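You operate a simulated robot arm through the tools that you are given. There is no shell and no other tool. Be economical: measure what you need, move in short steps, check, and stop when the job is done.

Carry out the task below with a simulated two-armed robot. There is one attempt and no reset: what you move stays moved.

## Task
Pick up the filter from the top of the seed cupboard with one hand, pass it to the other hand and put it in the left recess of the panel holder. Open the bottom seed drawer, take the seedling in a yellow pot from the top of the seed cupboard and leave it in the inside of the bottom seed drawer and shut the drawer again. Push the seed cupboard door shut. Put the overflow pipe on the top of the seed cupboard away on the top of the lamp bar rack. Put the clip box from the top of the seed cupboard on the middle of the measuring bench. Take the blue-capped tube on the upper shelf of the wall rack and put it away on the shelf under the drainer. Put the label box on the top of the seed cupboard away on the lower shelf of the tall rack. Close the far left door. Stack the white tube marked "basil" from the top of the cart on top of the white tube that says "tomato". Open the left cabinet left door, switch the left cabinet left lower outer lamp switch off, then shut the door. Open the white drawer. The order is free. Set down upright: filter, seedling in a yellow pot, clip box, blue-capped tube.

Only the result counts: the job must be done as asked and must still hold three seconds after the hand-in. Knocking over, shifting, dropping, spilling or breaking anything else fails it.

## Robot
Two 7-joint arms with two-finger parallel grippers on one trunk, on a base that drives. Base frame: it is fixed to the floor where the robot stands at the start and does not move with it; the origin is under the middle of the robot, x ahead of it, y to its left, z up. Units: m, rad, N and s.
The left shoulder is at the start at [0.07, 0.13, 1.202], the right one opposite. With the tool pointing down near the work surface each hand reaches from about 0.1 to 0.48 m from the robot's upright axis, wherever it stands, measured 20 degrees to its own side. Places, roughly: blue-capped tube [-2, 0.25, 0.75]; bottom seed drawer [0.6, -0.1, 0.2]; clip box [0.75, 0, 0.75]; far left door [-1.5, -9, 1]; filter [0.5, 0, 1]; inside of the bottom seed drawer [0.6, 0, 0.1]; label box [0.5, 0, 0.75]; left cabinet left door [0.9, -4.4, 1]; left cabinet left lower outer lamp switch [1.1, -4.3, 1]; left recess of the panel holder (18x21 cm) [0.96, -0.12, 0.84]; lower shelf of the tall rack [1.8, -3.3, 0.5]; middle of the measuring bench [-2.4, -1.8, 0.9]; overflow pipe [0.75, -0.25, 1]; seed cupboard door [1.2, -0.3, 0.5]; seedling in a yellow pot (7x6x7 cm) [0.6, 0, 0.9]; shelf under the drainer [0.1, -9.3, 0.2]; top of the lamp bar rack [-2.7, -2.9, 0.9]; white drawer [-2.4, -1.2, 0.7]; white tube [-0.75, -6.25, 1]. Payload 1.57 kg a hand.
The TCP of each hand is the grasp point between the finger pads, 0.03 m short of the fingertips. In the tool frame z runs along the fingers and y along their closing line. Largest opening 0.08 m; finger width 0.017, thickness 0.012; the body of the gripper, 0.04 by 0.082 m, starts 0.08 m behind the TCP.
Orientation is told as [roll, pitch, yaw] about the base's x, y, z axes, in that order, counted from this pose: with the fingers straight down and closing along the base's y, the tool's x points along the base's -x, its y along +y and its z along -z.

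## Interface
- The arms move only by the tool drive_tool. It takes "left_series", "right_series" or both (then of equal length, played together; a hand with none holds still); each is one flat list of numbers, 7 for each row, row after row: the turn, a rotation vector about the tool's x, y, z in units of 45 degrees (1.0 is 45 degrees), then the shift along the tool's x, y, z in units of 300 mm (1.0 is 300 mm), then the opening, from 0 (shut) to 1 (fully open). In form: [ax, ay, az, dx, dy, dz, fingers, ax, ay, az, dx, dy, dz, fingers, ...]. A call has 1 to 10 rows; each row is the pose to reach, as a shift and turn from the pose commanded when the call began, along the tool's axes at that moment. A call with a number of a shift or a turn outside -1 to 1 is refused whole. Each row takes 0.2 s and may step no farther than 0.05 m and 0.15 rad from the row before; otherwise, or with a gripper value out of range, the whole call is refused. A pose out of reach is approached as far as the arm can. The call stops where the force on the tool passes 40 N (or 10 N more than at its start, if that is more) or the arm is blocked; 0.2 s more then pass. The fingers move at their own pace (about 0.108 m/s each) and stop on an object; they squeeze with about 30 N. The grip force told is the motor's: it shows also when the fingers shut on nothing. Time passes only in rows, and 0.2 s behind the last, so rows that repeat a pose let the fingers close. The reply holds the time, the measured pose of the TCP, the force on the tool along the base axes, the opening and the grip force, in the units named above and with some noise, with the torque about the TCP (base axes, N m) and any sound that the robot's microphone picked up.
- Cameras (640 x 400 px; columns grow to the right, rows downward): "scene" is now at [0.1364, -0.0135, 1.4281]; the picture's right is [-0.15, -0.99, 0.00], its down [-0.59, 0.09, -0.80] and it looks along [0.79, -0.12, -0.60] (base axes); focal length 224 px, centre (320, 200). "left" rides on the left gripper at [0.072, 0.007, -0.122] in its tool frame; the picture's right is [-0.09, 1.00, 0.00], its down [-0.84, -0.08, -0.54] and it looks along [-0.54, -0.05, 0.84] (tool axes); focal length 238 px, centre (320, 200). "right" rides on the right gripper at [0.072, -0.007, -0.122] in its tool frame; the picture's right is [0.09, 1.00, 0.00], its down [-0.84, 0.08, -0.54] and it looks along [-0.54, 0.05, 0.84] (tool axes); focal length 238 px, centre (320, 200). There is no depth. A picture from a camera that has moved, and an enlarged one, comes with that camera's place and axes in the base frame and with its lens.
- get_image(camera): a new picture of that camera. No time passes.
- raise_lower(by): slides the trunk up (or, below 0, down) by that many m; the arms and the scene camera ride with it, the base frame stays. It gives what a move gives, with no picture.
- roll_base(legs): drives the robot by 1 to 6 legs, each [ahead, left, turn to the left] in m, m and rad, along the robot's own axes; the way and the turn of a leg run together, so that a leg with both is an arc; at most 1.5 m and 3.142 rad a leg. The arms and the cameras ride along, it lands a little off, and it stops where it bumps. It gives what a move gives.
- aim_head(pan, tilt): turns the head with the scene camera to pan (to the left, within 1.501 rad either way) and tilt (down, from -0.506 to 1.204), counted from straight ahead of the robot. It gives what a move gives.
- enlarge(camera, box): a new picture of the part [left, top, right, bottom] of that camera's present view, enlarged. No time passes.
- finish_job(): hands the job in; it is judged then, once.

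Go step by step. Nothing tells you exact positions but the pictures and the camera data: compare them with the known pose of the tool, close in by small moves and look again before you grip or let go. The budget is 556 turns and 370 pictures, counting those below and the enlarged ones. Unless the task says otherwise, let go and move clear before handing in.

The tools are called by a JSON object that holds its "fn" and its "kwargs". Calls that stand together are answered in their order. drive_tool: Moves the arms, as the interface text tells. Its arguments: {"type":"object","properties":{"left_series":{"type":"array","items":{"type":"number"}},"right_series":{"type":"array","items":{"type":"number"}}},"required":[]} The other tools are called the same way: raise_lower (by) slides the trunk up or down; roll_base (legs) drives the base; aim_head (pan, tilt) turns the head that bears the scene camera; get_image (camera) takes a picture; enlarge (camera, box) takes an enlarged picture of a part of a camera's view; finish_job () hands the job in.

At the start:

```text
clock: 0.0
left_tool_pos: [0.3259, 0.0347, 1.2689]
left_tool_rot: [-0.001, -0.002, 0.001]
left_wrist_force: [-0.4, 0.7, -0.1]
left_ft_torque: [-0.01, 0.02, 0.0]
left_finger_gap: 0.0799
left_grasp_force: 0.1
right_tool_pos: [0.2782, -0.1734, 1.1829]
right_tool_rot: [0.001, 0.001, -0.001]
right_wrist_force: [0.3, 0.1, -0.1]
right_ft_torque: [0.01, -0.04, 0.01]
right_finger_gap: 0.0799
right_grasp_force: 0.1
trunk travel left (down, up): [-0.84, 0.1]
robot x, y, heading: [0.0032, 0.0, 0.001]
head pan, tilt: [-0.15, 0.641]
```

scene: 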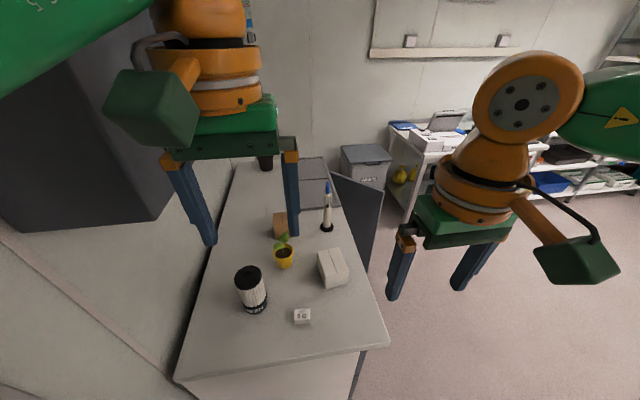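
right: 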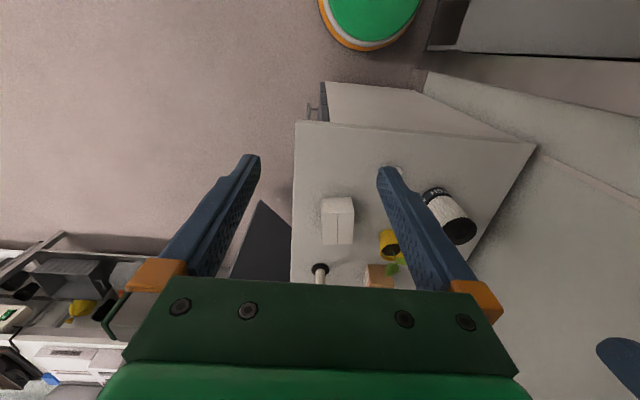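
left: 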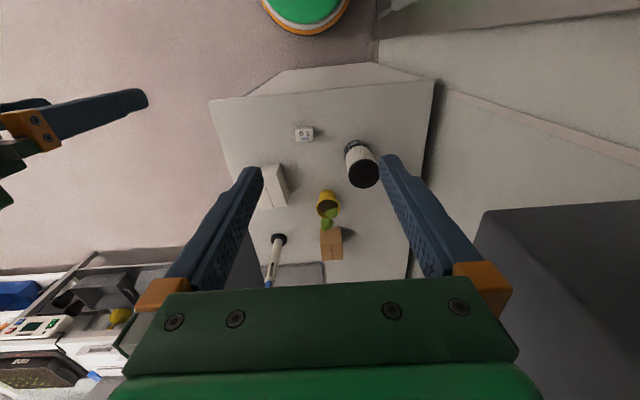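

I see the seed cupboard top ahead with several objects on it. I'll take enlarged views to identify them.

{"fn": "enlarge", "kwargs": {"camera": "scene", "box": [160, 140, 420, 360]}}

{"fn": "enlarge", "kwargs": {"camera": "left", "box": [200, 60, 460, 300]}}

```text
1.82 times, centred on (290, 250) of scene
camera zoom: at [0.1364, -0.0135, 1.4281], right [-0.15, -0.99, 0.0], down [-0.59, 0.09, -0.8], along [0.79, -0.12, -0.6], focal length 408 px, centre (374, 109)
```

zoom: 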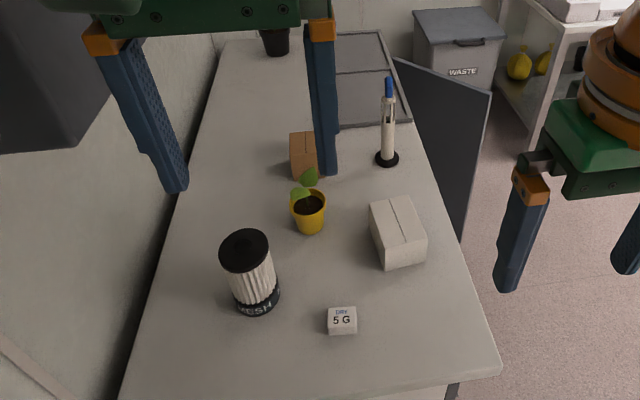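

```text
1.67 times, centred on (330, 180) of left
camera zoom: at [0.2538, 0.0418, 1.391], right [0.09, 1.0, 0.0], down [0.84, -0.08, 0.54], along [0.54, -0.05, -0.84], focal length 397 px, centre (303, 233)
```

zoom: 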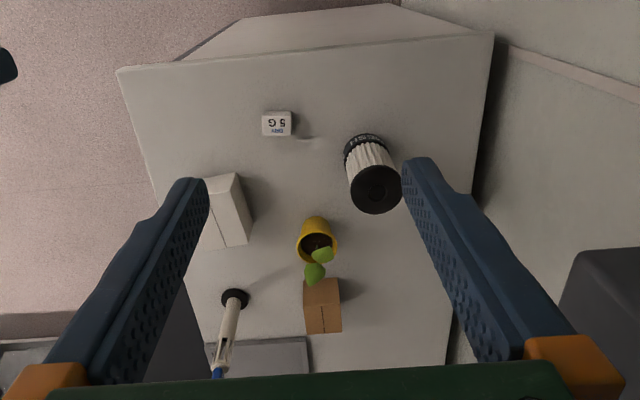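

The cupboard top is about z 0.84, running from x 0.32 to 1.3 and y -0.21 to 0.25. Filter is near (0.48, 0.11), pot (0.6, 0.03), brown box (0.72, 0.03), pipe (0.73, -0.13) and white box (0.53, -0.13). Next I look around at the rest of the room.

{"fn": "aim_head", "kwargs": {"pan": -0.7, "tilt": 0.5}}

{"fn": "get_image", "kwargs": {"camera": "scene"}}

{"fn": "aim_head", "kwargs": {"pan": -1.5, "tilt": 0.4}}

{"fn": "get_image", "kwargs": {"camera": "scene"}}

{"fn": "aim_head", "kwargs": {"pan": 1.5, "tilt": 0.4}}

{"fn": "get_image", "kwargs": {"camera": "scene"}}

```text
clock: 1.0
left_tool_pos: [0.3252, 0.035, 1.2685]
left_tool_rot: [-0.002, -0.002, 0.0]
left_wrist_force: [-0.1, 0.6, 0.0]
left_ft_torque: [0.0, 0.0, -0.02]
left_finger_gap: 0.0799
left_grasp_force: 0.0
right_tool_pos: [0.279, -0.1733, 1.1827]
right_tool_rot: [-0.001, 0.001, -0.003]
right_wrist_force: [0.1, 0.5, 0.0]
right_ft_torque: [0.02, 0.01, -0.02]
right_finger_gap: 0.08
right_grasp_force: 0.1
trunk travel left (down, up): [-0.84, 0.1]
robot x, y, heading: [0.001, -0.0003, 0.002]
head pan, tilt: [-0.7, 0.499]
```

```text
364 pictures are left
camera scene: at [0.1199, -0.0589, 1.4407], right [-0.64, -0.77, 0.0], down [-0.37, 0.31, -0.88], along [0.67, -0.56, -0.48], focal length 224 px, centre (320, 200)
```

scene: 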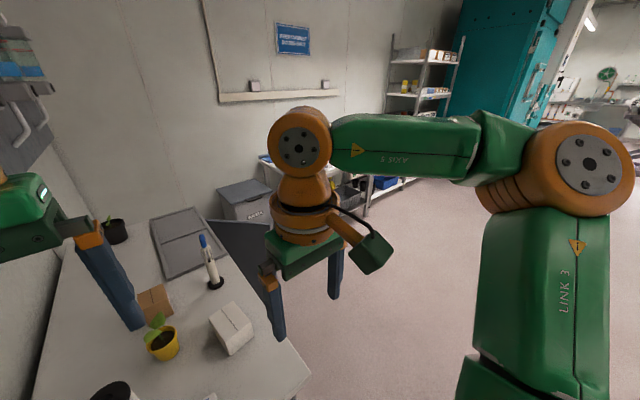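

```text
clock: 2.1
left_tool_pos: [0.3264, 0.036, 1.2683]
left_tool_rot: [0.0, -0.001, 0.0]
left_wrist_force: [0.4, 0.7, -0.2]
left_ft_torque: [0.01, -0.01, 0.0]
left_finger_gap: 0.0799
left_grasp_force: 0.1
right_tool_pos: [0.2798, -0.1717, 1.1836]
right_tool_rot: [-0.001, -0.001, -0.001]
right_wrist_force: [-0.2, 0.9, -0.2]
right_ft_torque: [-0.02, 0.03, 0.03]
right_finger_gap: 0.0799
right_grasp_force: 0.1
trunk travel left (down, up): [-0.84, 0.1]
robot x, y, heading: [0.0001, -0.0007, 0.004]
head pan, tilt: [-1.499, 0.4]
```

```text
363 pictures are left
camera scene: at [0.057, -0.0928, 1.4498], right [-1.0, -0.07, 0.0], down [-0.03, 0.39, -0.92], along [0.07, -0.92, -0.39], focal length 224 px, centre (320, 200)
```

scene: 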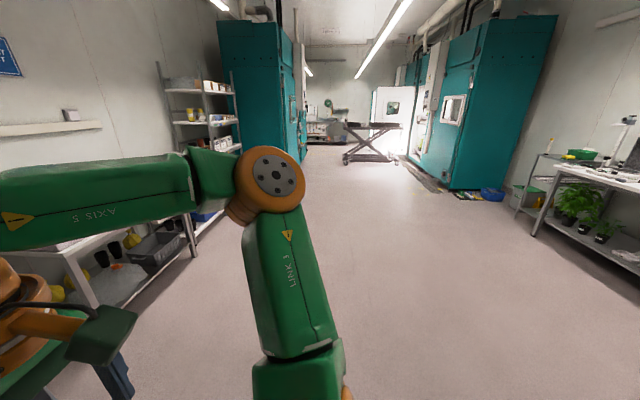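

```text
clock: 4.7
left_tool_pos: [0.3265, 0.0339, 1.2674]
left_tool_rot: [-0.003, -0.002, 0.0]
left_wrist_force: [0.4, -0.5, -0.5]
left_ft_torque: [0.02, -0.02, 0.0]
left_finger_gap: 0.08
left_grasp_force: 0.0
right_tool_pos: [0.279, -0.1739, 1.1848]
right_tool_rot: [0.0, 0.001, -0.003]
right_wrist_force: [-0.4, 0.2, -0.5]
right_ft_torque: [0.0, 0.05, 0.02]
right_finger_gap: 0.0799
right_grasp_force: 0.0
trunk travel left (down, up): [-0.84, 0.1]
robot x, y, heading: [-0.0051, -0.0008, -0.001]
head pan, tilt: [1.499, 0.4]
```

```text
362 pictures are left
camera scene: at [0.057, 0.0919, 1.4498], right [1.0, -0.07, 0.0], down [-0.03, -0.39, -0.92], along [0.07, 0.92, -0.39], focal length 224 px, centre (320, 200)
```

scene: 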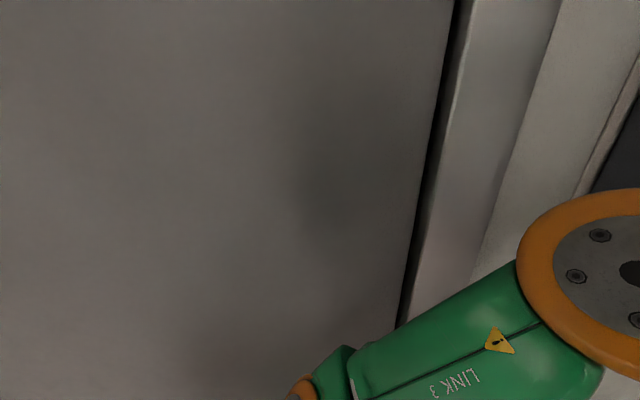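

The room stretches toward -y. The cupboard's front faces -y and its door stands ajar, with its free edge near (0.98, -0.46). I'll drive round to that side and look at the front.

{"fn": "roll_base", "kwargs": {"legs": [[0, -0.85, 0], [0.55, 0, 0], [0, 0, 1.571]]}}

{"fn": "aim_head", "kwargs": {"pan": -0.1, "tilt": 0.75}}

{"fn": "get_image", "kwargs": {"camera": "scene"}}

{"fn": "get_image", "kwargs": {"camera": "left"}}

{"fn": "get_image", "kwargs": {"camera": "right"}}

```text
clock: 15.8
left_tool_pos: [0.5151, -0.5385, 1.2685]
left_tool_rot: [-0.001, -0.002, 1.544]
left_wrist_force: [0.2, -0.7, 0.4]
left_ft_torque: [-0.03, 0.01, -0.03]
left_finger_gap: 0.0802
left_grasp_force: 0.3
right_tool_pos: [0.7204, -0.591, 1.1833]
right_tool_rot: [0.0, 0.001, 1.541]
right_wrist_force: [-1.2, -0.1, 0.6]
right_ft_torque: [0.0, -0.02, 0.0]
right_finger_gap: 0.0798
right_grasp_force: 0.0
trunk travel left (down, up): [-0.84, 0.1]
robot x, y, heading: [0.5427, -0.8648, 1.542]
head pan, tilt: [1.499, 0.4]
```

```text
clock: 17.4
left_tool_pos: [0.5138, -0.5388, 1.2681]
left_tool_rot: [-0.002, -0.002, 1.545]
left_wrist_force: [-0.1, -0.9, 0.6]
left_ft_torque: [-0.02, -0.03, 0.0]
left_finger_gap: 0.0802
left_grasp_force: 0.1
right_tool_pos: [0.7194, -0.5915, 1.1826]
right_tool_rot: [0.001, 0.0, 1.542]
right_wrist_force: [-0.5, 0.2, 0.9]
right_ft_torque: [-0.02, 0.01, 0.0]
right_finger_gap: 0.0799
right_grasp_force: 0.0
trunk travel left (down, up): [-0.84, 0.1]
robot x, y, heading: [0.5399, -0.865, 1.539]
head pan, tilt: [-0.099, 0.75]
```

```text
361 pictures are left
camera scene: at [0.5516, -0.7341, 1.4187], right [0.99, -0.13, 0.0], down [-0.09, -0.68, -0.73], along [0.09, 0.73, -0.68], focal length 224 px, centre (320, 200)
```

scene: 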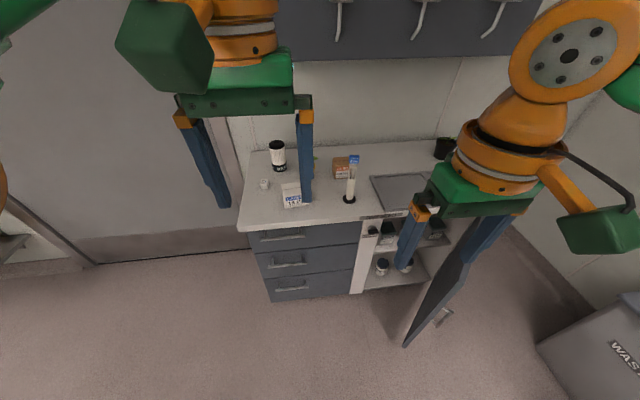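

```text
360 pictures are left
camera left: at [0.5048, -0.61, 1.391], right [-0.99, 0.12, 0.0], down [0.1, 0.83, 0.54], along [0.07, 0.54, -0.84], focal length 238 px, centre (320, 200)
```

left: 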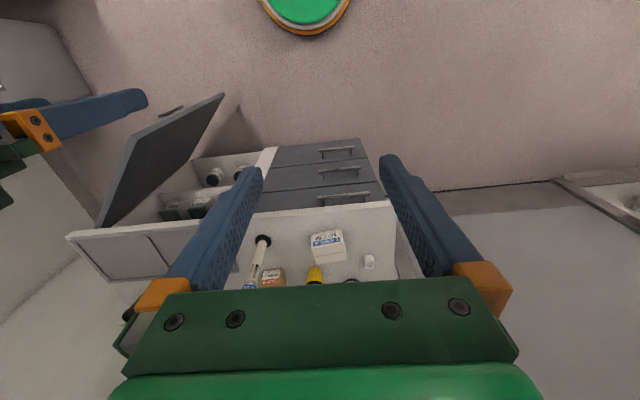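

```text
359 pictures are left
camera right: at [0.724, -0.664, 1.3054], right [-1.0, -0.06, 0.0], down [-0.05, 0.84, 0.54], along [-0.03, 0.54, -0.84], focal length 238 px, centre (320, 200)
```

right: 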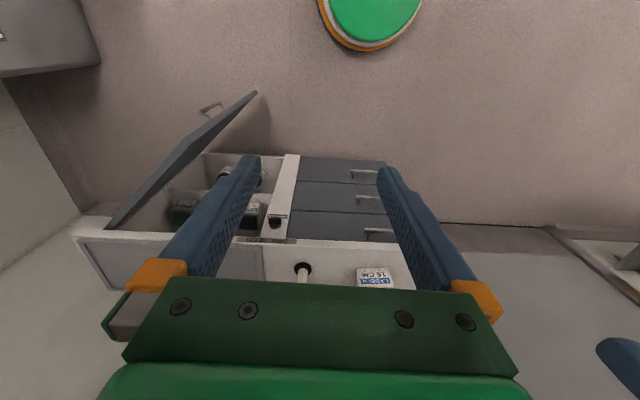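

{"fn": "enlarge", "kwargs": {"camera": "scene", "box": [220, 120, 480, 360]}}

{"fn": "enlarge", "kwargs": {"camera": "scene", "box": [240, 130, 380, 220]}}

{"fn": "enlarge", "kwargs": {"camera": "left", "box": [230, 200, 400, 300]}}

```text
1.67 times, centred on (350, 240) of scene
camera zoom: at [0.5516, -0.7341, 1.4187], right [0.99, -0.13, 0.0], down [-0.09, -0.68, -0.73], along [0.09, 0.73, -0.68], focal length 374 px, centre (270, 133)
```

zoom: 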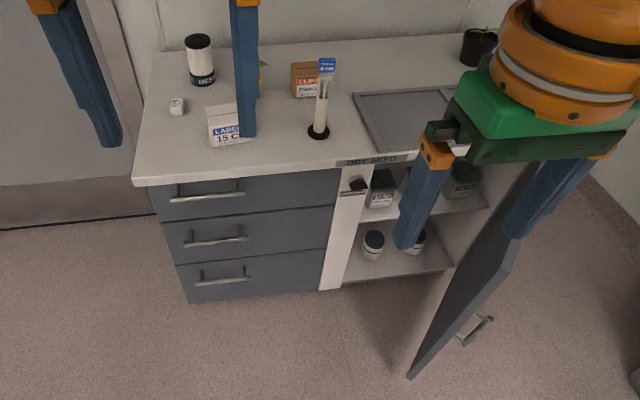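

```text
4.44 times, centred on (310, 175) of scene
camera zoom: at [0.5516, -0.7341, 1.4187], right [0.99, -0.13, 0.0], down [-0.09, -0.68, -0.73], along [0.09, 0.73, -0.68], focal length 997 px, centre (364, 311)
```

zoom: 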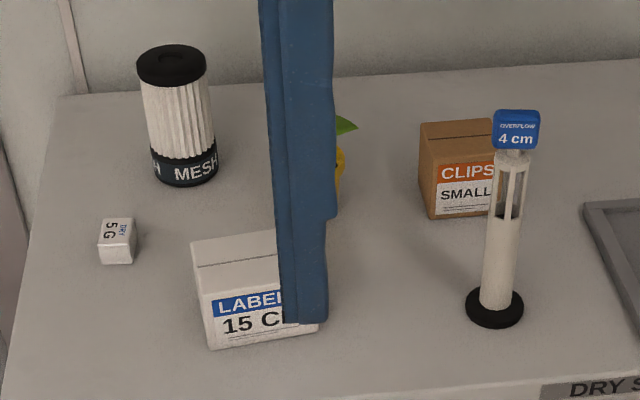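

```text
3.76 times, centred on (315, 250) of left
camera zoom: at [0.5048, -0.61, 1.391], right [-0.99, 0.12, 0.0], down [0.1, 0.83, 0.54], along [0.07, 0.54, -0.84], focal length 897 px, centre (339, 12)
```

zoom: 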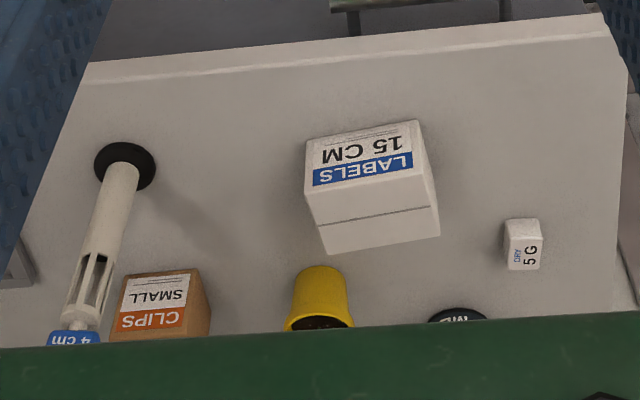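

All labels are readable: LABELS box white, CLIPS box brown, MESH filter, OVERFLOW pipe. The door's free edge is near (1.03, -0.45), and its outer face looks toward +x/-y. I'll stand in front of it and push it with the right fingertips, held horizontal, at z≈0.65.

{"fn": "roll_base", "kwargs": {"legs": [[-0.25, 0, 0.03], [0, -0.42, 0]]}}

{"fn": "raise_lower", "kwargs": {"by": -0.35}}

```text
clock: 21.5
left_tool_pos: [0.9225, -0.7895, 1.2684]
left_tool_rot: [-0.005, -0.003, 1.565]
left_wrist_force: [-0.8, -0.8, -0.4]
left_ft_torque: [0.0, -0.05, 0.04]
left_finger_gap: 0.0801
left_grasp_force: 0.1
right_tool_pos: [1.1299, -0.8378, 1.1835]
right_tool_rot: [-0.002, 0.001, 1.563]
right_wrist_force: [0.2, -0.1, 0.6]
right_ft_torque: [-0.01, -0.02, 0.02]
right_finger_gap: 0.08
right_grasp_force: 0.0
trunk travel left (down, up): [-0.84, 0.1]
robot x, y, heading: [0.9565, -1.118, 1.565]
head pan, tilt: [-0.099, 0.75]
```

```text
clock: 24.9
left_tool_pos: [0.9252, -0.7898, 0.9188]
left_tool_rot: [-0.002, -0.002, 1.567]
left_wrist_force: [0.3, -0.7, 0.4]
left_ft_torque: [-0.02, -0.02, 0.0]
left_finger_gap: 0.08
left_grasp_force: 0.0
right_tool_pos: [1.1317, -0.8388, 0.8332]
right_tool_rot: [-0.001, 0.002, 1.565]
right_wrist_force: [0.3, 0.2, -0.4]
right_ft_torque: [0.01, -0.04, -0.01]
right_finger_gap: 0.0801
right_grasp_force: 0.1
trunk travel left (down, up): [-0.49, 0.45]
robot x, y, heading: [0.9542, -1.1192, 1.568]
head pan, tilt: [-0.099, 0.75]
```

I turn the right tool to point forward with fingers shut, in two calls.

{"fn": "drive_tool", "kwargs": {"right_series": [0, -0.167, 0, -0.05, 0.04, 0, 0, 0, -0.333, 0, -0.1, 0.08, 0, 0, 0, -0.5, 0, -0.15, 0.12, 0, 0, 0, -0.667, 0, -0.2, 0.16, 0, 0, 0, -0.833, 0, -0.25, 0.2, 0, 0, 0, -1, 0, -0.3, 0.233, 0, 0]}}

{"fn": "drive_tool", "kwargs": {"right_series": [0, -0.167, 0, -0.02, 0, 0.02, 0, 0, -0.333, 0, -0.04, 0, 0.04, 0, 0, -0.5, 0, -0.06, 0, 0.06, 0, 0, -0.667, 0, -0.08, 0, 0.08, 0, 0, -0.833, 0, -0.1, 0, 0.1, 0, 0, -1, 0, -0.12, 0, 0.12, 0]}}

{"fn": "raise_lower", "kwargs": {"by": -0.18}}

{"fn": "get_image", "kwargs": {"camera": "scene"}}

```text
clock: 26.3
left_tool_pos: [0.9244, -0.7886, 0.9177]
left_tool_rot: [-0.001, -0.002, 1.565]
left_wrist_force: [0.1, -0.2, 0.3]
left_ft_torque: [-0.04, 0.0, -0.02]
left_finger_gap: 0.08
left_grasp_force: 0.1
right_tool_pos: [1.0625, -0.7478, 0.8347]
right_tool_rot: [0.0, -0.787, 1.564]
right_wrist_force: [-0.2, 0.2, 0.9]
right_ft_torque: [-0.04, -0.02, 0.03]
right_finger_gap: 0.0
right_grasp_force: 21.8
trunk travel left (down, up): [-0.49, 0.45]
robot x, y, heading: [0.9611, -1.1197, 1.566]
head pan, tilt: [-0.099, 0.75]
```

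```text
clock: 27.7
left_tool_pos: [0.9241, -0.7898, 0.9186]
left_tool_rot: [-0.002, -0.001, 1.565]
left_wrist_force: [0.5, -0.3, 0.1]
left_ft_torque: [-0.01, -0.02, 0.04]
left_finger_gap: 0.0803
left_grasp_force: 0.1
right_tool_pos: [1.0653, -0.6815, 0.8623]
right_tool_rot: [0.013, -1.567, 1.553]
right_wrist_force: [0.3, 0.3, 0.3]
right_ft_torque: [0.01, 0.02, 0.0]
right_finger_gap: 0.0
right_grasp_force: 21.0
right hand out of reach, approached as far as the arm can: row 3, 4, 5, 6
trunk travel left (down, up): [-0.49, 0.45]
robot x, y, heading: [0.9566, -1.1172, 1.562]
head pan, tilt: [-0.099, 0.75]
```

```text
clock: 29.7
left_tool_pos: [0.9258, -0.7901, 0.7376]
left_tool_rot: [-0.003, -0.002, 1.565]
left_wrist_force: [-0.1, -0.2, -0.7]
left_ft_torque: [-0.02, -0.02, -0.02]
left_finger_gap: 0.0799
left_grasp_force: 0.0
right_tool_pos: [1.0657, -0.6819, 0.6823]
right_tool_rot: [-0.021, -1.565, 1.583]
right_wrist_force: [-0.7, 0.7, -0.2]
right_ft_torque: [-0.02, 0.01, 0.02]
right_finger_gap: 0.0001
right_grasp_force: 21.6
trunk travel left (down, up): [-0.31, 0.63]
robot x, y, heading: [0.956, -1.1178, 1.561]
head pan, tilt: [-0.099, 0.75]
```

```text
355 pictures are left
camera scene: at [0.9671, -0.9844, 0.8888], right [0.99, -0.1, 0.0], down [-0.07, -0.68, -0.73], along [0.08, 0.73, -0.68], focal length 224 px, centre (320, 200)
```

scene: 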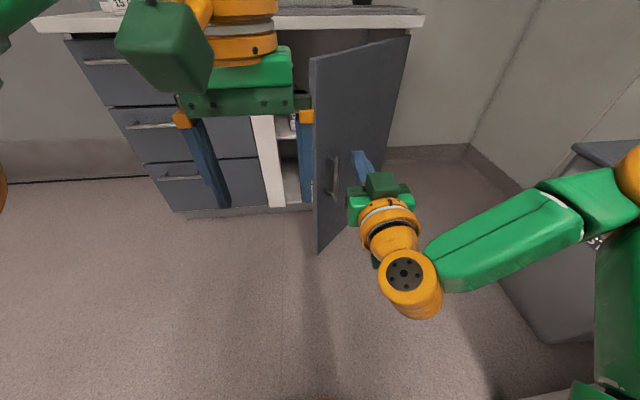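

The right hand is on the outer side of the door, just hinge-ward of its handle. I nudge it 3 cm toward the hinge, drive forward 0.2, then push.

{"fn": "drive_tool", "kwargs": {"right_series": [0, 0, 0, 0, -0.1, 0, 0]}}

{"fn": "roll_base", "kwargs": {"legs": [[0.2, 0, 0]]}}

{"fn": "get_image", "kwargs": {"camera": "scene"}}

```text
clock: 30.1
left_tool_pos: [0.9248, -0.7891, 0.7386]
left_tool_rot: [-0.002, 0.0, 1.569]
left_wrist_force: [0.3, 0.1, 0.0]
left_ft_torque: [-0.02, 0.03, 0.02]
left_finger_gap: 0.0802
left_grasp_force: 0.0
right_tool_pos: [1.0828, -0.6756, 0.6827]
right_tool_rot: [0.123, -1.563, 1.436]
right_wrist_force: [0.6, -0.2, 1.0]
right_ft_torque: [0.01, -0.02, 0.01]
right_finger_gap: 0.0
right_grasp_force: 21.3
right hand out of reach, approached as far as the arm can: row 1
trunk travel left (down, up): [-0.31, 0.63]
robot x, y, heading: [0.9549, -1.1158, 1.566]
head pan, tilt: [-0.099, 0.75]
```

```text
clock: 31.7
left_tool_pos: [0.9285, -0.5901, 0.7383]
left_tool_rot: [-0.001, -0.002, 1.56]
left_wrist_force: [0.1, 0.7, 0.8]
left_ft_torque: [-0.01, 0.03, -0.01]
left_finger_gap: 0.08
left_grasp_force: 0.2
right_tool_pos: [1.0874, -0.478, 0.6823]
right_tool_rot: [0.037, -1.561, 1.518]
right_wrist_force: [-1.2, 0.7, 0.9]
right_ft_torque: [0.0, -0.02, 0.0]
right_finger_gap: 0.0
right_grasp_force: 21.5
trunk travel left (down, up): [-0.31, 0.63]
robot x, y, heading: [0.9614, -0.9168, 1.559]
head pan, tilt: [-0.099, 0.75]
```

```text
354 pictures are left
camera scene: at [0.9695, -0.7857, 0.8887], right [0.99, -0.11, 0.0], down [-0.08, -0.68, -0.73], along [0.08, 0.73, -0.68], focal length 224 px, centre (320, 200)
```

scene: 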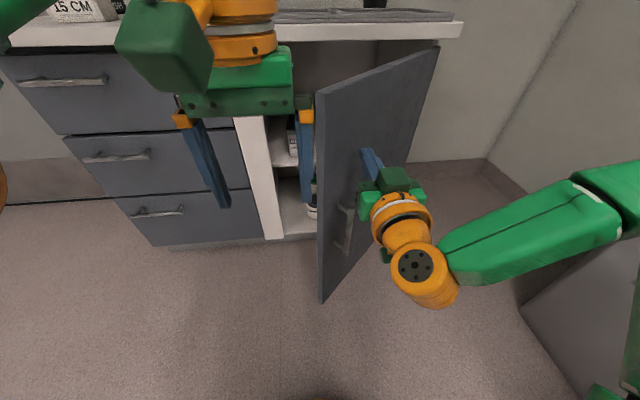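

Contact soon; push forward with the arm.

{"fn": "drive_tool", "kwargs": {"right_series": [0, 0, 0, 0, 0, 0.1, 0, 0, 0, 0, 0, 0, 0.2, 0, 0, 0, 0, 0, 0, 0.3, 0, 0, 0, 0, 0, 0, 0.4, 0, 0, 0, 0, 0, 0, 0.5, 0, 0, 0, 0, 0, 0, 0.6, 0, 0, 0, 0, 0, 0, 0.68, 0, 0, 0, 0, 0, 0, 0.74, 0]}}

{"fn": "get_image", "kwargs": {"camera": "scene"}}

```text
clock: 33.5
left_tool_pos: [0.9298, -0.5915, 0.738]
left_tool_rot: [0.0, -0.001, 1.561]
left_wrist_force: [-0.8, -0.1, -0.2]
left_ft_torque: [0.0, 0.05, 0.0]
left_finger_gap: 0.0798
left_grasp_force: 0.0
right_tool_pos: [1.1259, -0.3013, 0.7203]
right_tool_rot: [0.014, -1.545, 1.537]
right_wrist_force: [0.9, -0.3, 0.3]
right_ft_torque: [0.02, -0.05, 0.0]
right_finger_gap: 0.0
right_grasp_force: 21.0
right hand out of reach, approached as far as the arm can: row 1, 2, 3, 4, 5, 6, 7, 8
trunk travel left (down, up): [-0.31, 0.63]
robot x, y, heading: [0.9586, -0.9194, 1.564]
head pan, tilt: [-0.099, 0.75]
```

```text
353 pictures are left
camera scene: at [0.9698, -0.7857, 0.8887], right [0.99, -0.11, 0.0], down [-0.08, -0.68, -0.73], along [0.08, 0.73, -0.68], focal length 224 px, centre (320, 200)
```

scene: 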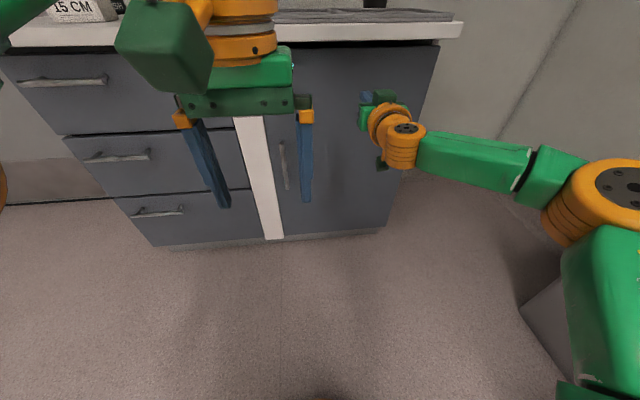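

{"fn": "enlarge", "kwargs": {"camera": "scene", "box": [230, 10, 460, 250]}}

{"fn": "get_image", "kwargs": {"camera": "right"}}

```text
1.67 times, centred on (345, 130) of scene
camera zoom: at [0.9698, -0.7857, 0.8887], right [0.99, -0.11, 0.0], down [-0.08, -0.68, -0.73], along [0.08, 0.73, -0.68], focal length 374 px, centre (278, 317)
```

zoom: 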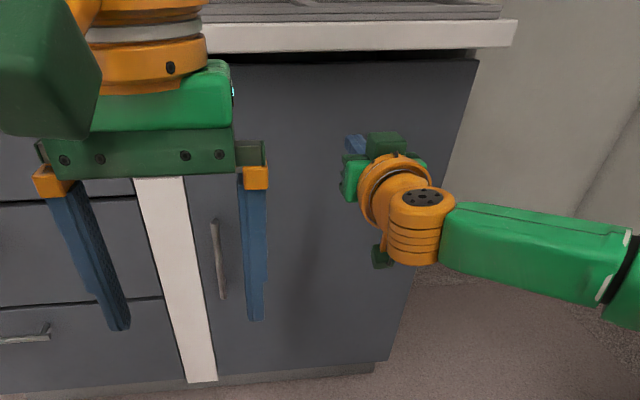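

```text
351 pictures are left
camera right: at [1.1291, -0.4257, 0.6519], right [-1.0, 0.02, -0.09], down [-0.09, -0.52, 0.85], along [-0.03, 0.85, 0.52], focal length 238 px, centre (320, 200)
```

right: 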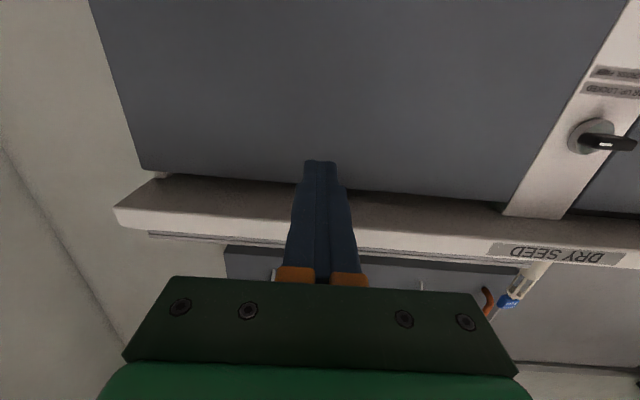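

{"fn": "enlarge", "kwargs": {"camera": "right", "box": [540, 40, 640, 180]}}

{"fn": "roll_base", "kwargs": {"legs": [[0.04, 0, 0]]}}

{"fn": "get_image", "kwargs": {"camera": "right"}}

```text
2.86 times, centred on (590, 110) of right
camera zoom: at [1.1291, -0.4257, 0.6519], right [-1.0, 0.02, -0.09], down [-0.09, -0.52, 0.85], along [-0.03, 0.85, 0.52], focal length 681 px, centre (-451, 457)
```

zoom: 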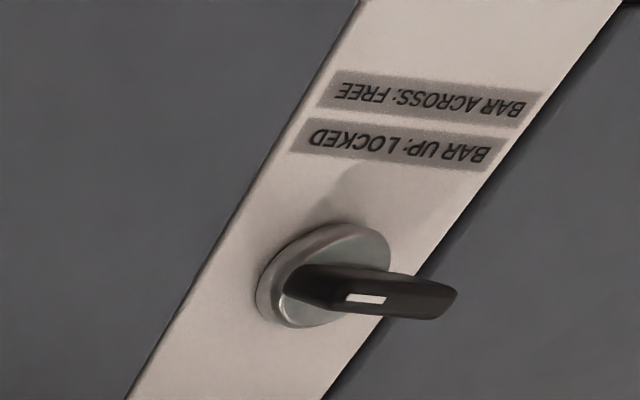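

```text
clock: 34.4
left_tool_pos: [0.9299, -0.55, 0.7375]
left_tool_rot: [-0.001, 0.0, 1.561]
left_wrist_force: [0.1, 1.1, -0.1]
left_ft_torque: [0.01, 0.02, -0.04]
left_finger_gap: 0.0802
left_grasp_force: 0.0
right_tool_pos: [1.1262, -0.2619, 0.72]
right_tool_rot: [0.008, -1.544, 1.544]
right_wrist_force: [0.1, 0.7, 0.3]
right_ft_torque: [0.03, 0.0, -0.01]
right_finger_gap: 0.0001
right_grasp_force: 21.2
trunk travel left (down, up): [-0.31, 0.63]
robot x, y, heading: [0.9601, -0.875, 1.564]
head pan, tilt: [-0.099, 0.75]
```

```text
349 pictures are left
camera right: at [1.1297, -0.3855, 0.6519], right [-1.0, 0.02, -0.09], down [-0.09, -0.52, 0.85], along [-0.03, 0.86, 0.52], focal length 238 px, centre (320, 200)
```

right: 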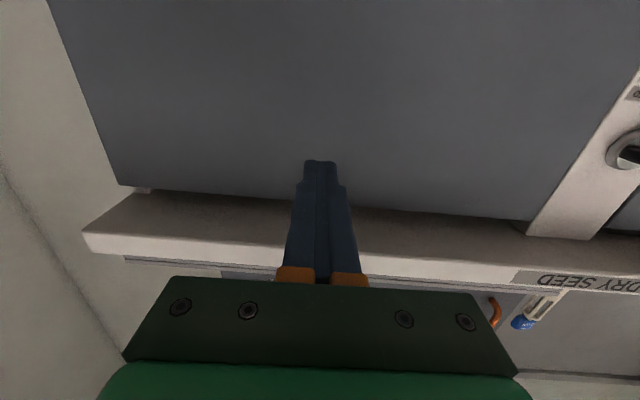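

The lock bar is across, so the drawers are free. No contact force yet, so I push a bit more.

{"fn": "roll_base", "kwargs": {"legs": [[0.03, 0, 0]]}}

{"fn": "get_image", "kwargs": {"camera": "right"}}

```text
clock: 35.2
left_tool_pos: [0.929, -0.5183, 0.7378]
left_tool_rot: [-0.001, -0.002, 1.559]
left_wrist_force: [0.2, 0.2, -0.4]
left_ft_torque: [0.0, 0.0, 0.04]
left_finger_gap: 0.0801
left_grasp_force: 0.0
right_tool_pos: [1.1268, -0.2291, 0.7208]
right_tool_rot: [0.007, -1.545, 1.545]
right_wrist_force: [-0.3, 0.0, 1.2]
right_ft_torque: [0.0, -0.01, -0.02]
right_finger_gap: 0.0001
right_grasp_force: 21.4
trunk travel left (down, up): [-0.31, 0.63]
robot x, y, heading: [0.9609, -0.8469, 1.562]
head pan, tilt: [-0.099, 0.75]
```

```text
348 pictures are left
camera right: at [1.1301, -0.3547, 0.6519], right [-1.0, 0.02, -0.09], down [-0.09, -0.52, 0.85], along [-0.03, 0.86, 0.52], focal length 238 px, centre (320, 200)
```

right: 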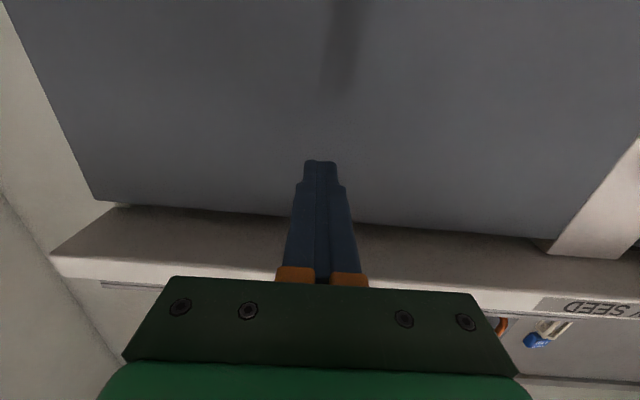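

{"fn": "roll_base", "kwargs": {"legs": [[0.02, 0, 0]]}}

{"fn": "roll_base", "kwargs": {"legs": [[0.02, 0, 0]]}}

{"fn": "get_image", "kwargs": {"camera": "right"}}

```text
clock: 36.0
left_tool_pos: [0.9294, -0.4992, 0.7386]
left_tool_rot: [-0.001, -0.001, 1.561]
left_wrist_force: [-0.6, -0.5, -0.8]
left_ft_torque: [0.04, -0.01, 0.01]
left_finger_gap: 0.0802
left_grasp_force: 0.1
right_tool_pos: [1.1266, -0.2114, 0.7207]
right_tool_rot: [0.007, -1.543, 1.544]
right_wrist_force: [0.2, -0.2, 0.4]
right_ft_torque: [0.01, -0.01, 0.0]
right_finger_gap: 0.0
right_grasp_force: 21.2
trunk travel left (down, up): [-0.31, 0.63]
robot x, y, heading: [0.9603, -0.83, 1.556]
head pan, tilt: [-0.099, 0.75]
```

```text
clock: 37.0
left_tool_pos: [0.9326, -0.4827, 0.7402]
left_tool_rot: [-0.001, -0.006, 1.557]
left_wrist_force: [-0.6, 0.3, 0.0]
left_ft_torque: [0.02, -0.02, 0.01]
left_finger_gap: 0.08
left_grasp_force: 0.0
right_tool_pos: [1.128, -0.1958, 0.7224]
right_tool_rot: [-0.016, -1.545, 1.57]
right_wrist_force: [-0.2, -15.7, 1.9]
right_ft_torque: [0.16, 0.14, 0.09]
right_finger_gap: 0.0003
right_grasp_force: 21.2
trunk travel left (down, up): [-0.31, 0.63]
robot x, y, heading: [0.9623, -0.8059, 1.552]
head pan, tilt: [-0.099, 0.75]
stopped in leg 1: the force on the tool passed its limit at 44 N (the readings are from after the stop); the commanded pose is now the measured one
```

```text
347 pictures are left
camera right: at [1.131, -0.3197, 0.653], right [-1.0, 0.01, -0.09], down [-0.09, -0.52, 0.85], along [-0.04, 0.86, 0.52], focal length 238 px, centre (320, 200)
```

right: 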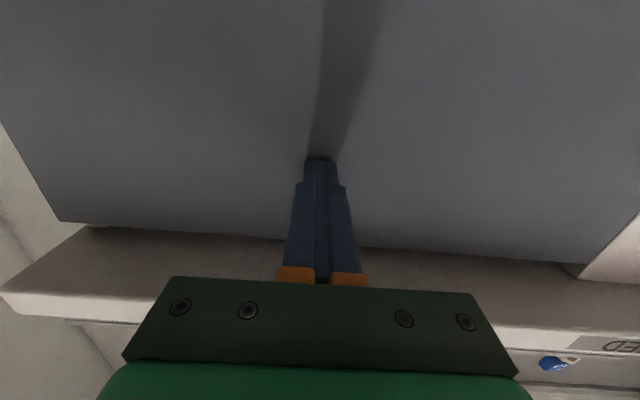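

The door is firmly shut (44 N). I back off and turn the right tool down again.

{"fn": "roll_base", "kwargs": {"legs": [[-0.3, 0, 0.02]]}}

{"fn": "drive_tool", "kwargs": {"right_series": [0, 0.167, 0, 0, 0, -0.05, 0.5, 0, 0.333, 0, 0, 0, -0.1, 1, 0, 0.5, 0, 0, 0, -0.15, 1, 0, 0.667, 0, 0, 0, -0.2, 1, 0, 0.833, 0, 0, 0, -0.25, 1, 0, 1, 0, 0, 0, -0.3, 1]}}

{"fn": "drive_tool", "kwargs": {"right_series": [0, 0.167, 0, 0, 0, 0, 1, 0, 0.333, 0, 0, 0, 0, 1, 0, 0.5, 0, 0, 0, 0, 1, 0, 0.667, 0, 0, 0, 0, 1, 0, 0.833, 0, 0, 0, 0, 1, 0, 0.967, 0, 0, 0, 0, 1]}}

{"fn": "raise_lower", "kwargs": {"by": 0.42}}

```text
clock: 39.0
left_tool_pos: [0.9239, -0.779, 0.7386]
left_tool_rot: [-0.002, -0.002, 1.577]
left_wrist_force: [0.0, -1.1, -0.2]
left_ft_torque: [0.02, -0.01, 0.02]
left_finger_gap: 0.0801
left_grasp_force: 0.1
right_tool_pos: [1.1133, -0.4873, 0.718]
right_tool_rot: [-0.018, -1.537, 1.591]
right_wrist_force: [0.1, -0.9, 0.2]
right_ft_torque: [-0.02, 0.01, -0.02]
right_finger_gap: 0.0
right_grasp_force: 21.0
trunk travel left (down, up): [-0.31, 0.63]
robot x, y, heading: [0.962, -1.1074, 1.576]
head pan, tilt: [-0.099, 0.75]
```

```text
clock: 40.4
left_tool_pos: [0.9234, -0.78, 0.738]
left_tool_rot: [-0.003, -0.003, 1.577]
left_wrist_force: [-0.1, 0.3, 0.3]
left_ft_torque: [0.01, -0.01, 0.0]
left_finger_gap: 0.0803
left_grasp_force: 0.1
right_tool_pos: [1.1284, -0.592, 0.7077]
right_tool_rot: [0.002, -0.751, 1.574]
right_wrist_force: [-1.2, -0.3, 0.7]
right_ft_torque: [-0.04, 0.01, -0.01]
right_finger_gap: 0.08
right_grasp_force: 0.1
right hand out of reach, approached as far as the arm can: row 5, 6
trunk travel left (down, up): [-0.31, 0.63]
robot x, y, heading: [0.9601, -1.109, 1.573]
head pan, tilt: [-0.099, 0.75]
```

```text
clock: 41.8
left_tool_pos: [0.9238, -0.7798, 0.7384]
left_tool_rot: [-0.001, -0.001, 1.577]
left_wrist_force: [-0.2, 0.7, -1.1]
left_ft_torque: [-0.01, 0.01, 0.01]
left_finger_gap: 0.0801
left_grasp_force: 0.1
right_tool_pos: [1.1864, -0.6999, 0.6568]
right_tool_rot: [-0.002, 0.011, 1.578]
right_wrist_force: [0.5, -0.4, 0.0]
right_ft_torque: [0.0, 0.06, -0.02]
right_finger_gap: 0.0798
right_grasp_force: 0.0
right hand out of reach, approached as far as the arm can: row 1, 2, 3, 4, 5, 6
trunk travel left (down, up): [-0.31, 0.63]
robot x, y, heading: [0.9569, -1.1044, 1.571]
head pan, tilt: [-0.099, 0.75]
```

```text
refused: 0.42 is not a number from -0.4 to 0.4
```

{"fn": "raise_lower", "kwargs": {"by": 0.4}}

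{"fn": "roll_base", "kwargs": {"legs": [[0, 0.47, 0], [0.35, 0, 0]]}}

{"fn": "aim_head", "kwargs": {"pan": 0, "tilt": 0.9}}

{"fn": "get_image", "kwargs": {"camera": "scene"}}

```text
clock: 45.6
left_tool_pos: [0.9231, -0.7787, 1.1383]
left_tool_rot: [-0.002, -0.001, 1.577]
left_wrist_force: [-0.1, -0.5, 0.7]
left_ft_torque: [-0.01, -0.02, -0.01]
left_finger_gap: 0.0802
left_grasp_force: 0.0
right_tool_pos: [1.1858, -0.6988, 1.0556]
right_tool_rot: [-0.002, 0.009, 1.578]
right_wrist_force: [-0.3, -1.2, 0.8]
right_ft_torque: [0.01, -0.02, 0.0]
right_finger_gap: 0.0802
right_grasp_force: 0.0
trunk travel left (down, up): [-0.71, 0.23]
robot x, y, heading: [0.9561, -1.107, 1.574]
head pan, tilt: [-0.099, 0.75]
```

```text
clock: 50.3
left_tool_pos: [0.4466, -0.4307, 1.1379]
left_tool_rot: [-0.002, -0.005, 1.581]
left_wrist_force: [0.4, -0.7, 0.0]
left_ft_torque: [-0.04, 0.0, 0.01]
left_finger_gap: 0.0801
left_grasp_force: 0.0
right_tool_pos: [0.7079, -0.3497, 1.0567]
right_tool_rot: [-0.002, 0.008, 1.584]
right_wrist_force: [-0.7, -0.9, 0.0]
right_ft_torque: [0.01, 0.01, -0.01]
right_finger_gap: 0.0801
right_grasp_force: 0.1
trunk travel left (down, up): [-0.71, 0.23]
robot x, y, heading: [0.4852, -0.7555, 1.585]
head pan, tilt: [-0.099, 0.75]
```

```text
clock: 51.0
left_tool_pos: [0.4444, -0.4297, 1.1381]
left_tool_rot: [-0.002, -0.002, 1.583]
left_wrist_force: [0.3, -0.5, 0.4]
left_ft_torque: [0.01, 0.01, 0.02]
left_finger_gap: 0.0801
left_grasp_force: 0.2
right_tool_pos: [0.7077, -0.3481, 1.057]
right_tool_rot: [-0.001, 0.007, 1.586]
right_wrist_force: [-0.7, 0.2, -0.2]
right_ft_torque: [0.0, 0.01, -0.01]
right_finger_gap: 0.0798
right_grasp_force: 0.1
trunk travel left (down, up): [-0.71, 0.23]
robot x, y, heading: [0.4808, -0.7549, 1.58]
head pan, tilt: [0.0, 0.901]
```

```text
346 pictures are left
camera scene: at [0.4823, -0.6305, 1.2768], right [1.0, 0.01, 0.0], down [0.01, -0.78, -0.62], along [-0.01, 0.62, -0.78], focal length 224 px, centre (320, 200)
```

scene: 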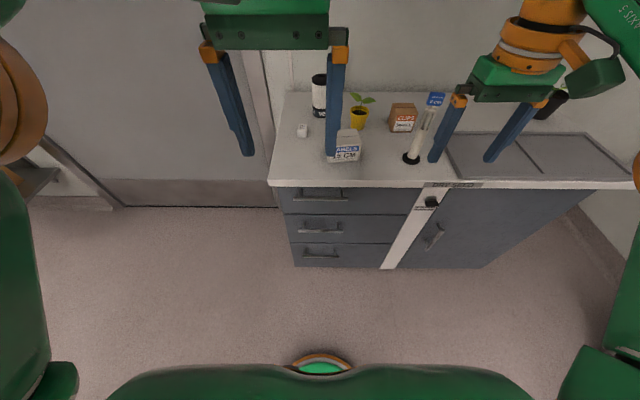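

{"fn": "enlarge", "kwargs": {"camera": "scene", "box": [265, 60, 465, 200]}}

{"fn": "enlarge", "kwargs": {"camera": "left", "box": [120, 40, 540, 290]}}

{"fn": "enlarge", "kwargs": {"camera": "right", "box": [120, 40, 540, 290]}}

```text
2.86 times, centred on (365, 130) of scene
camera zoom: at [0.4823, -0.6305, 1.2768], right [1.0, 0.01, 0.0], down [0.01, -0.78, -0.62], along [-0.01, 0.62, -0.78], focal length 641 px, centre (191, 400)
```

zoom: 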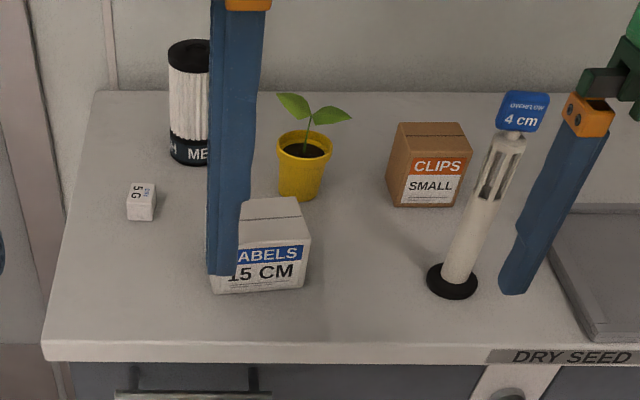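

```text
1.52 times, centred on (330, 165) of left
camera zoom: at [0.4389, -0.5013, 1.261], right [-1.0, 0.08, 0.0], down [0.07, 0.84, 0.54], along [0.04, 0.54, -0.84], focal length 363 px, centre (305, 253)
```

zoom: 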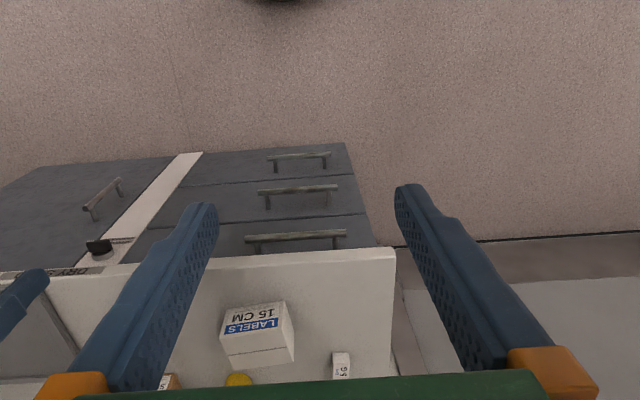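

```text
1.52 times, centred on (330, 165) of right
camera zoom: at [0.7148, -0.4181, 1.1792], right [-0.99, -0.11, 0.0], down [-0.09, 0.84, 0.53], along [-0.06, 0.53, -0.85], focal length 363 px, centre (305, 253)
```

zoom: 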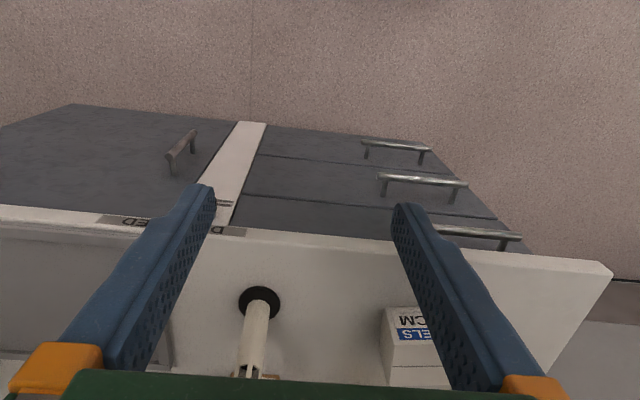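

Pot ≈ (0.597, 0.01), filter ≈ (0.47, 0.09), clips ≈ (0.745, 0.035), labels ≈ (0.545, -0.12) and pipe base ≈ (0.735, -0.14), with the pipe's top near z 1.03. I raise the trunk and drive in close so the pot is within reach.

{"fn": "raise_lower", "kwargs": {"by": 0.1}}

{"fn": "roll_base", "kwargs": {"legs": [[0.28, 0, -0.01]]}}

{"fn": "get_image", "kwargs": {"camera": "right"}}

{"fn": "get_image", "kwargs": {"camera": "scene"}}

```text
clock: 52.4
left_tool_pos: [0.4458, -0.4305, 1.2377]
left_tool_rot: [-0.002, -0.001, 1.582]
left_wrist_force: [0.2, -0.1, 1.0]
left_ft_torque: [-0.01, -0.01, 0.0]
left_finger_gap: 0.08
left_grasp_force: 0.0
right_tool_pos: [0.7076, -0.3464, 1.1573]
right_tool_rot: [-0.002, 0.008, 1.586]
right_wrist_force: [-0.2, -0.3, 0.5]
right_ft_torque: [0.03, 0.01, 0.04]
right_finger_gap: 0.0799
right_grasp_force: 0.1
trunk travel left (down, up): [-0.81, 0.13]
robot x, y, heading: [0.483, -0.7565, 1.589]
head pan, tilt: [0.0, 0.901]
```

```text
clock: 54.3
left_tool_pos: [0.4489, -0.1521, 1.2387]
left_tool_rot: [-0.001, -0.004, 1.57]
left_wrist_force: [-0.1, -0.8, 0.8]
left_ft_torque: [0.02, 0.02, 0.02]
left_finger_gap: 0.0803
left_grasp_force: 0.0
right_tool_pos: [0.7123, -0.0738, 1.1578]
right_tool_rot: [-0.001, 0.008, 1.573]
right_wrist_force: [0.0, 0.1, 0.5]
right_ft_torque: [0.04, -0.02, 0.0]
right_finger_gap: 0.0799
right_grasp_force: 0.1
trunk travel left (down, up): [-0.81, 0.13]
robot x, y, heading: [0.4837, -0.478, 1.572]
head pan, tilt: [0.0, 0.901]
```

```text
342 pictures are left
camera right: at [0.7179, -0.1437, 1.28], right [-1.0, -0.09, 0.0], down [-0.08, 0.84, 0.54], along [-0.05, 0.53, -0.84], focal length 238 px, centre (320, 200)
```

right: 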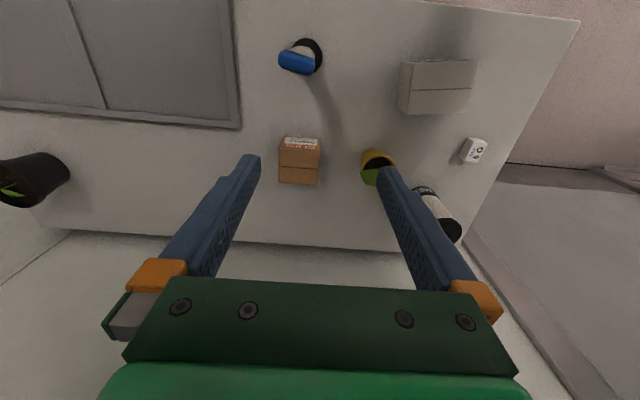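

```text
341 pictures are left
camera scene: at [0.4826, -0.3532, 1.3771], right [1.0, 0.0, 0.0], down [0.0, -0.78, -0.62], along [0.0, 0.62, -0.78], focal length 224 px, centre (320, 200)
```

scene: 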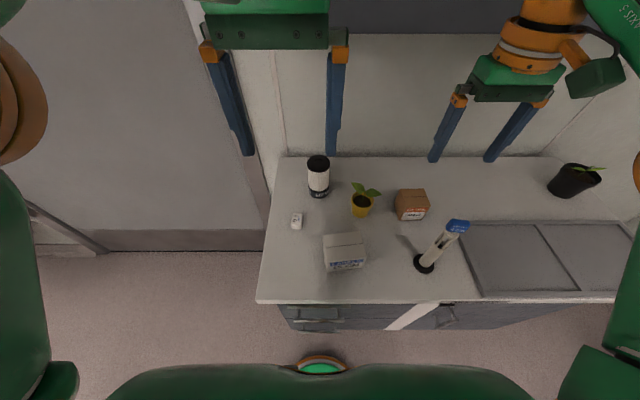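

{"fn": "roll_base", "kwargs": {"legs": [[0.05, 0, 0]]}}

{"fn": "drive_tool", "kwargs": {"right_series": [0, 0, 0, -0.02, 0.13, 0, 1, 0, 0, 0, -0.05, 0.26, 0, 1, 0, 0, 0, -0.08, 0.38, 0, 1]}}

{"fn": "get_image", "kwargs": {"camera": "right"}}

{"fn": "get_image", "kwargs": {"camera": "scene"}}

```text
clock: 55.2
left_tool_pos: [0.4492, -0.1072, 1.2411]
left_tool_rot: [-0.001, -0.008, 1.569]
left_wrist_force: [0.3, -1.3, -0.4]
left_ft_torque: [0.05, 0.02, 0.02]
left_finger_gap: 0.0799
left_grasp_force: 0.1
right_tool_pos: [0.7111, -0.029, 1.1594]
right_tool_rot: [-0.001, 0.003, 1.572]
right_wrist_force: [-0.2, -1.0, 0.8]
right_ft_torque: [0.07, 0.04, -0.01]
right_finger_gap: 0.0801
right_grasp_force: 0.1
trunk travel left (down, up): [-0.81, 0.13]
robot x, y, heading: [0.4824, -0.4238, 1.57]
head pan, tilt: [0.0, 0.901]
```

```text
clock: 56.0
left_tool_pos: [0.4488, -0.0991, 1.2389]
left_tool_rot: [-0.002, -0.002, 1.569]
left_wrist_force: [-0.3, 0.5, -0.5]
left_ft_torque: [0.0, -0.01, 0.02]
left_finger_gap: 0.0801
left_grasp_force: 0.2
right_tool_pos: [0.6522, -0.044, 1.1407]
right_tool_rot: [-0.001, 0.01, 1.574]
right_wrist_force: [0.2, 1.0, -0.1]
right_ft_torque: [-0.01, 0.04, -0.03]
right_finger_gap: 0.0797
right_grasp_force: 0.0
right hand out of reach, approached as far as the arm can: row 1, 2, 3
trunk travel left (down, up): [-0.81, 0.13]
robot x, y, heading: [0.4829, -0.4259, 1.569]
head pan, tilt: [0.0, 0.901]
```

```text
340 pictures are left
camera right: at [0.6585, -0.1146, 1.2636], right [-1.0, -0.09, 0.0], down [-0.08, 0.84, 0.53], along [-0.05, 0.53, -0.84], focal length 238 px, centre (320, 200)
```

right: 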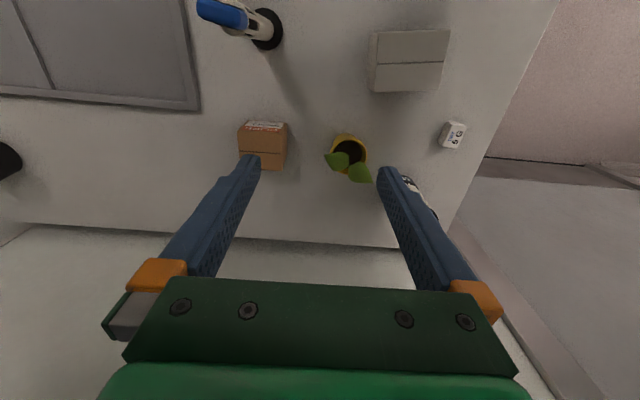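

```text
339 pictures are left
camera scene: at [0.4828, -0.301, 1.3768], right [1.0, 0.0, 0.0], down [0.0, -0.78, -0.62], along [0.0, 0.62, -0.78], focal length 224 px, centre (320, 200)
```

scene: 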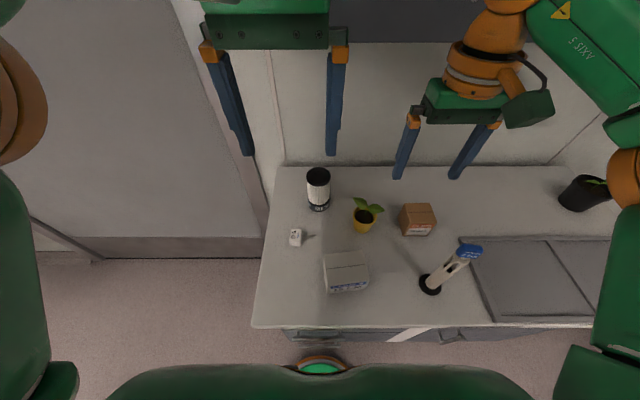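

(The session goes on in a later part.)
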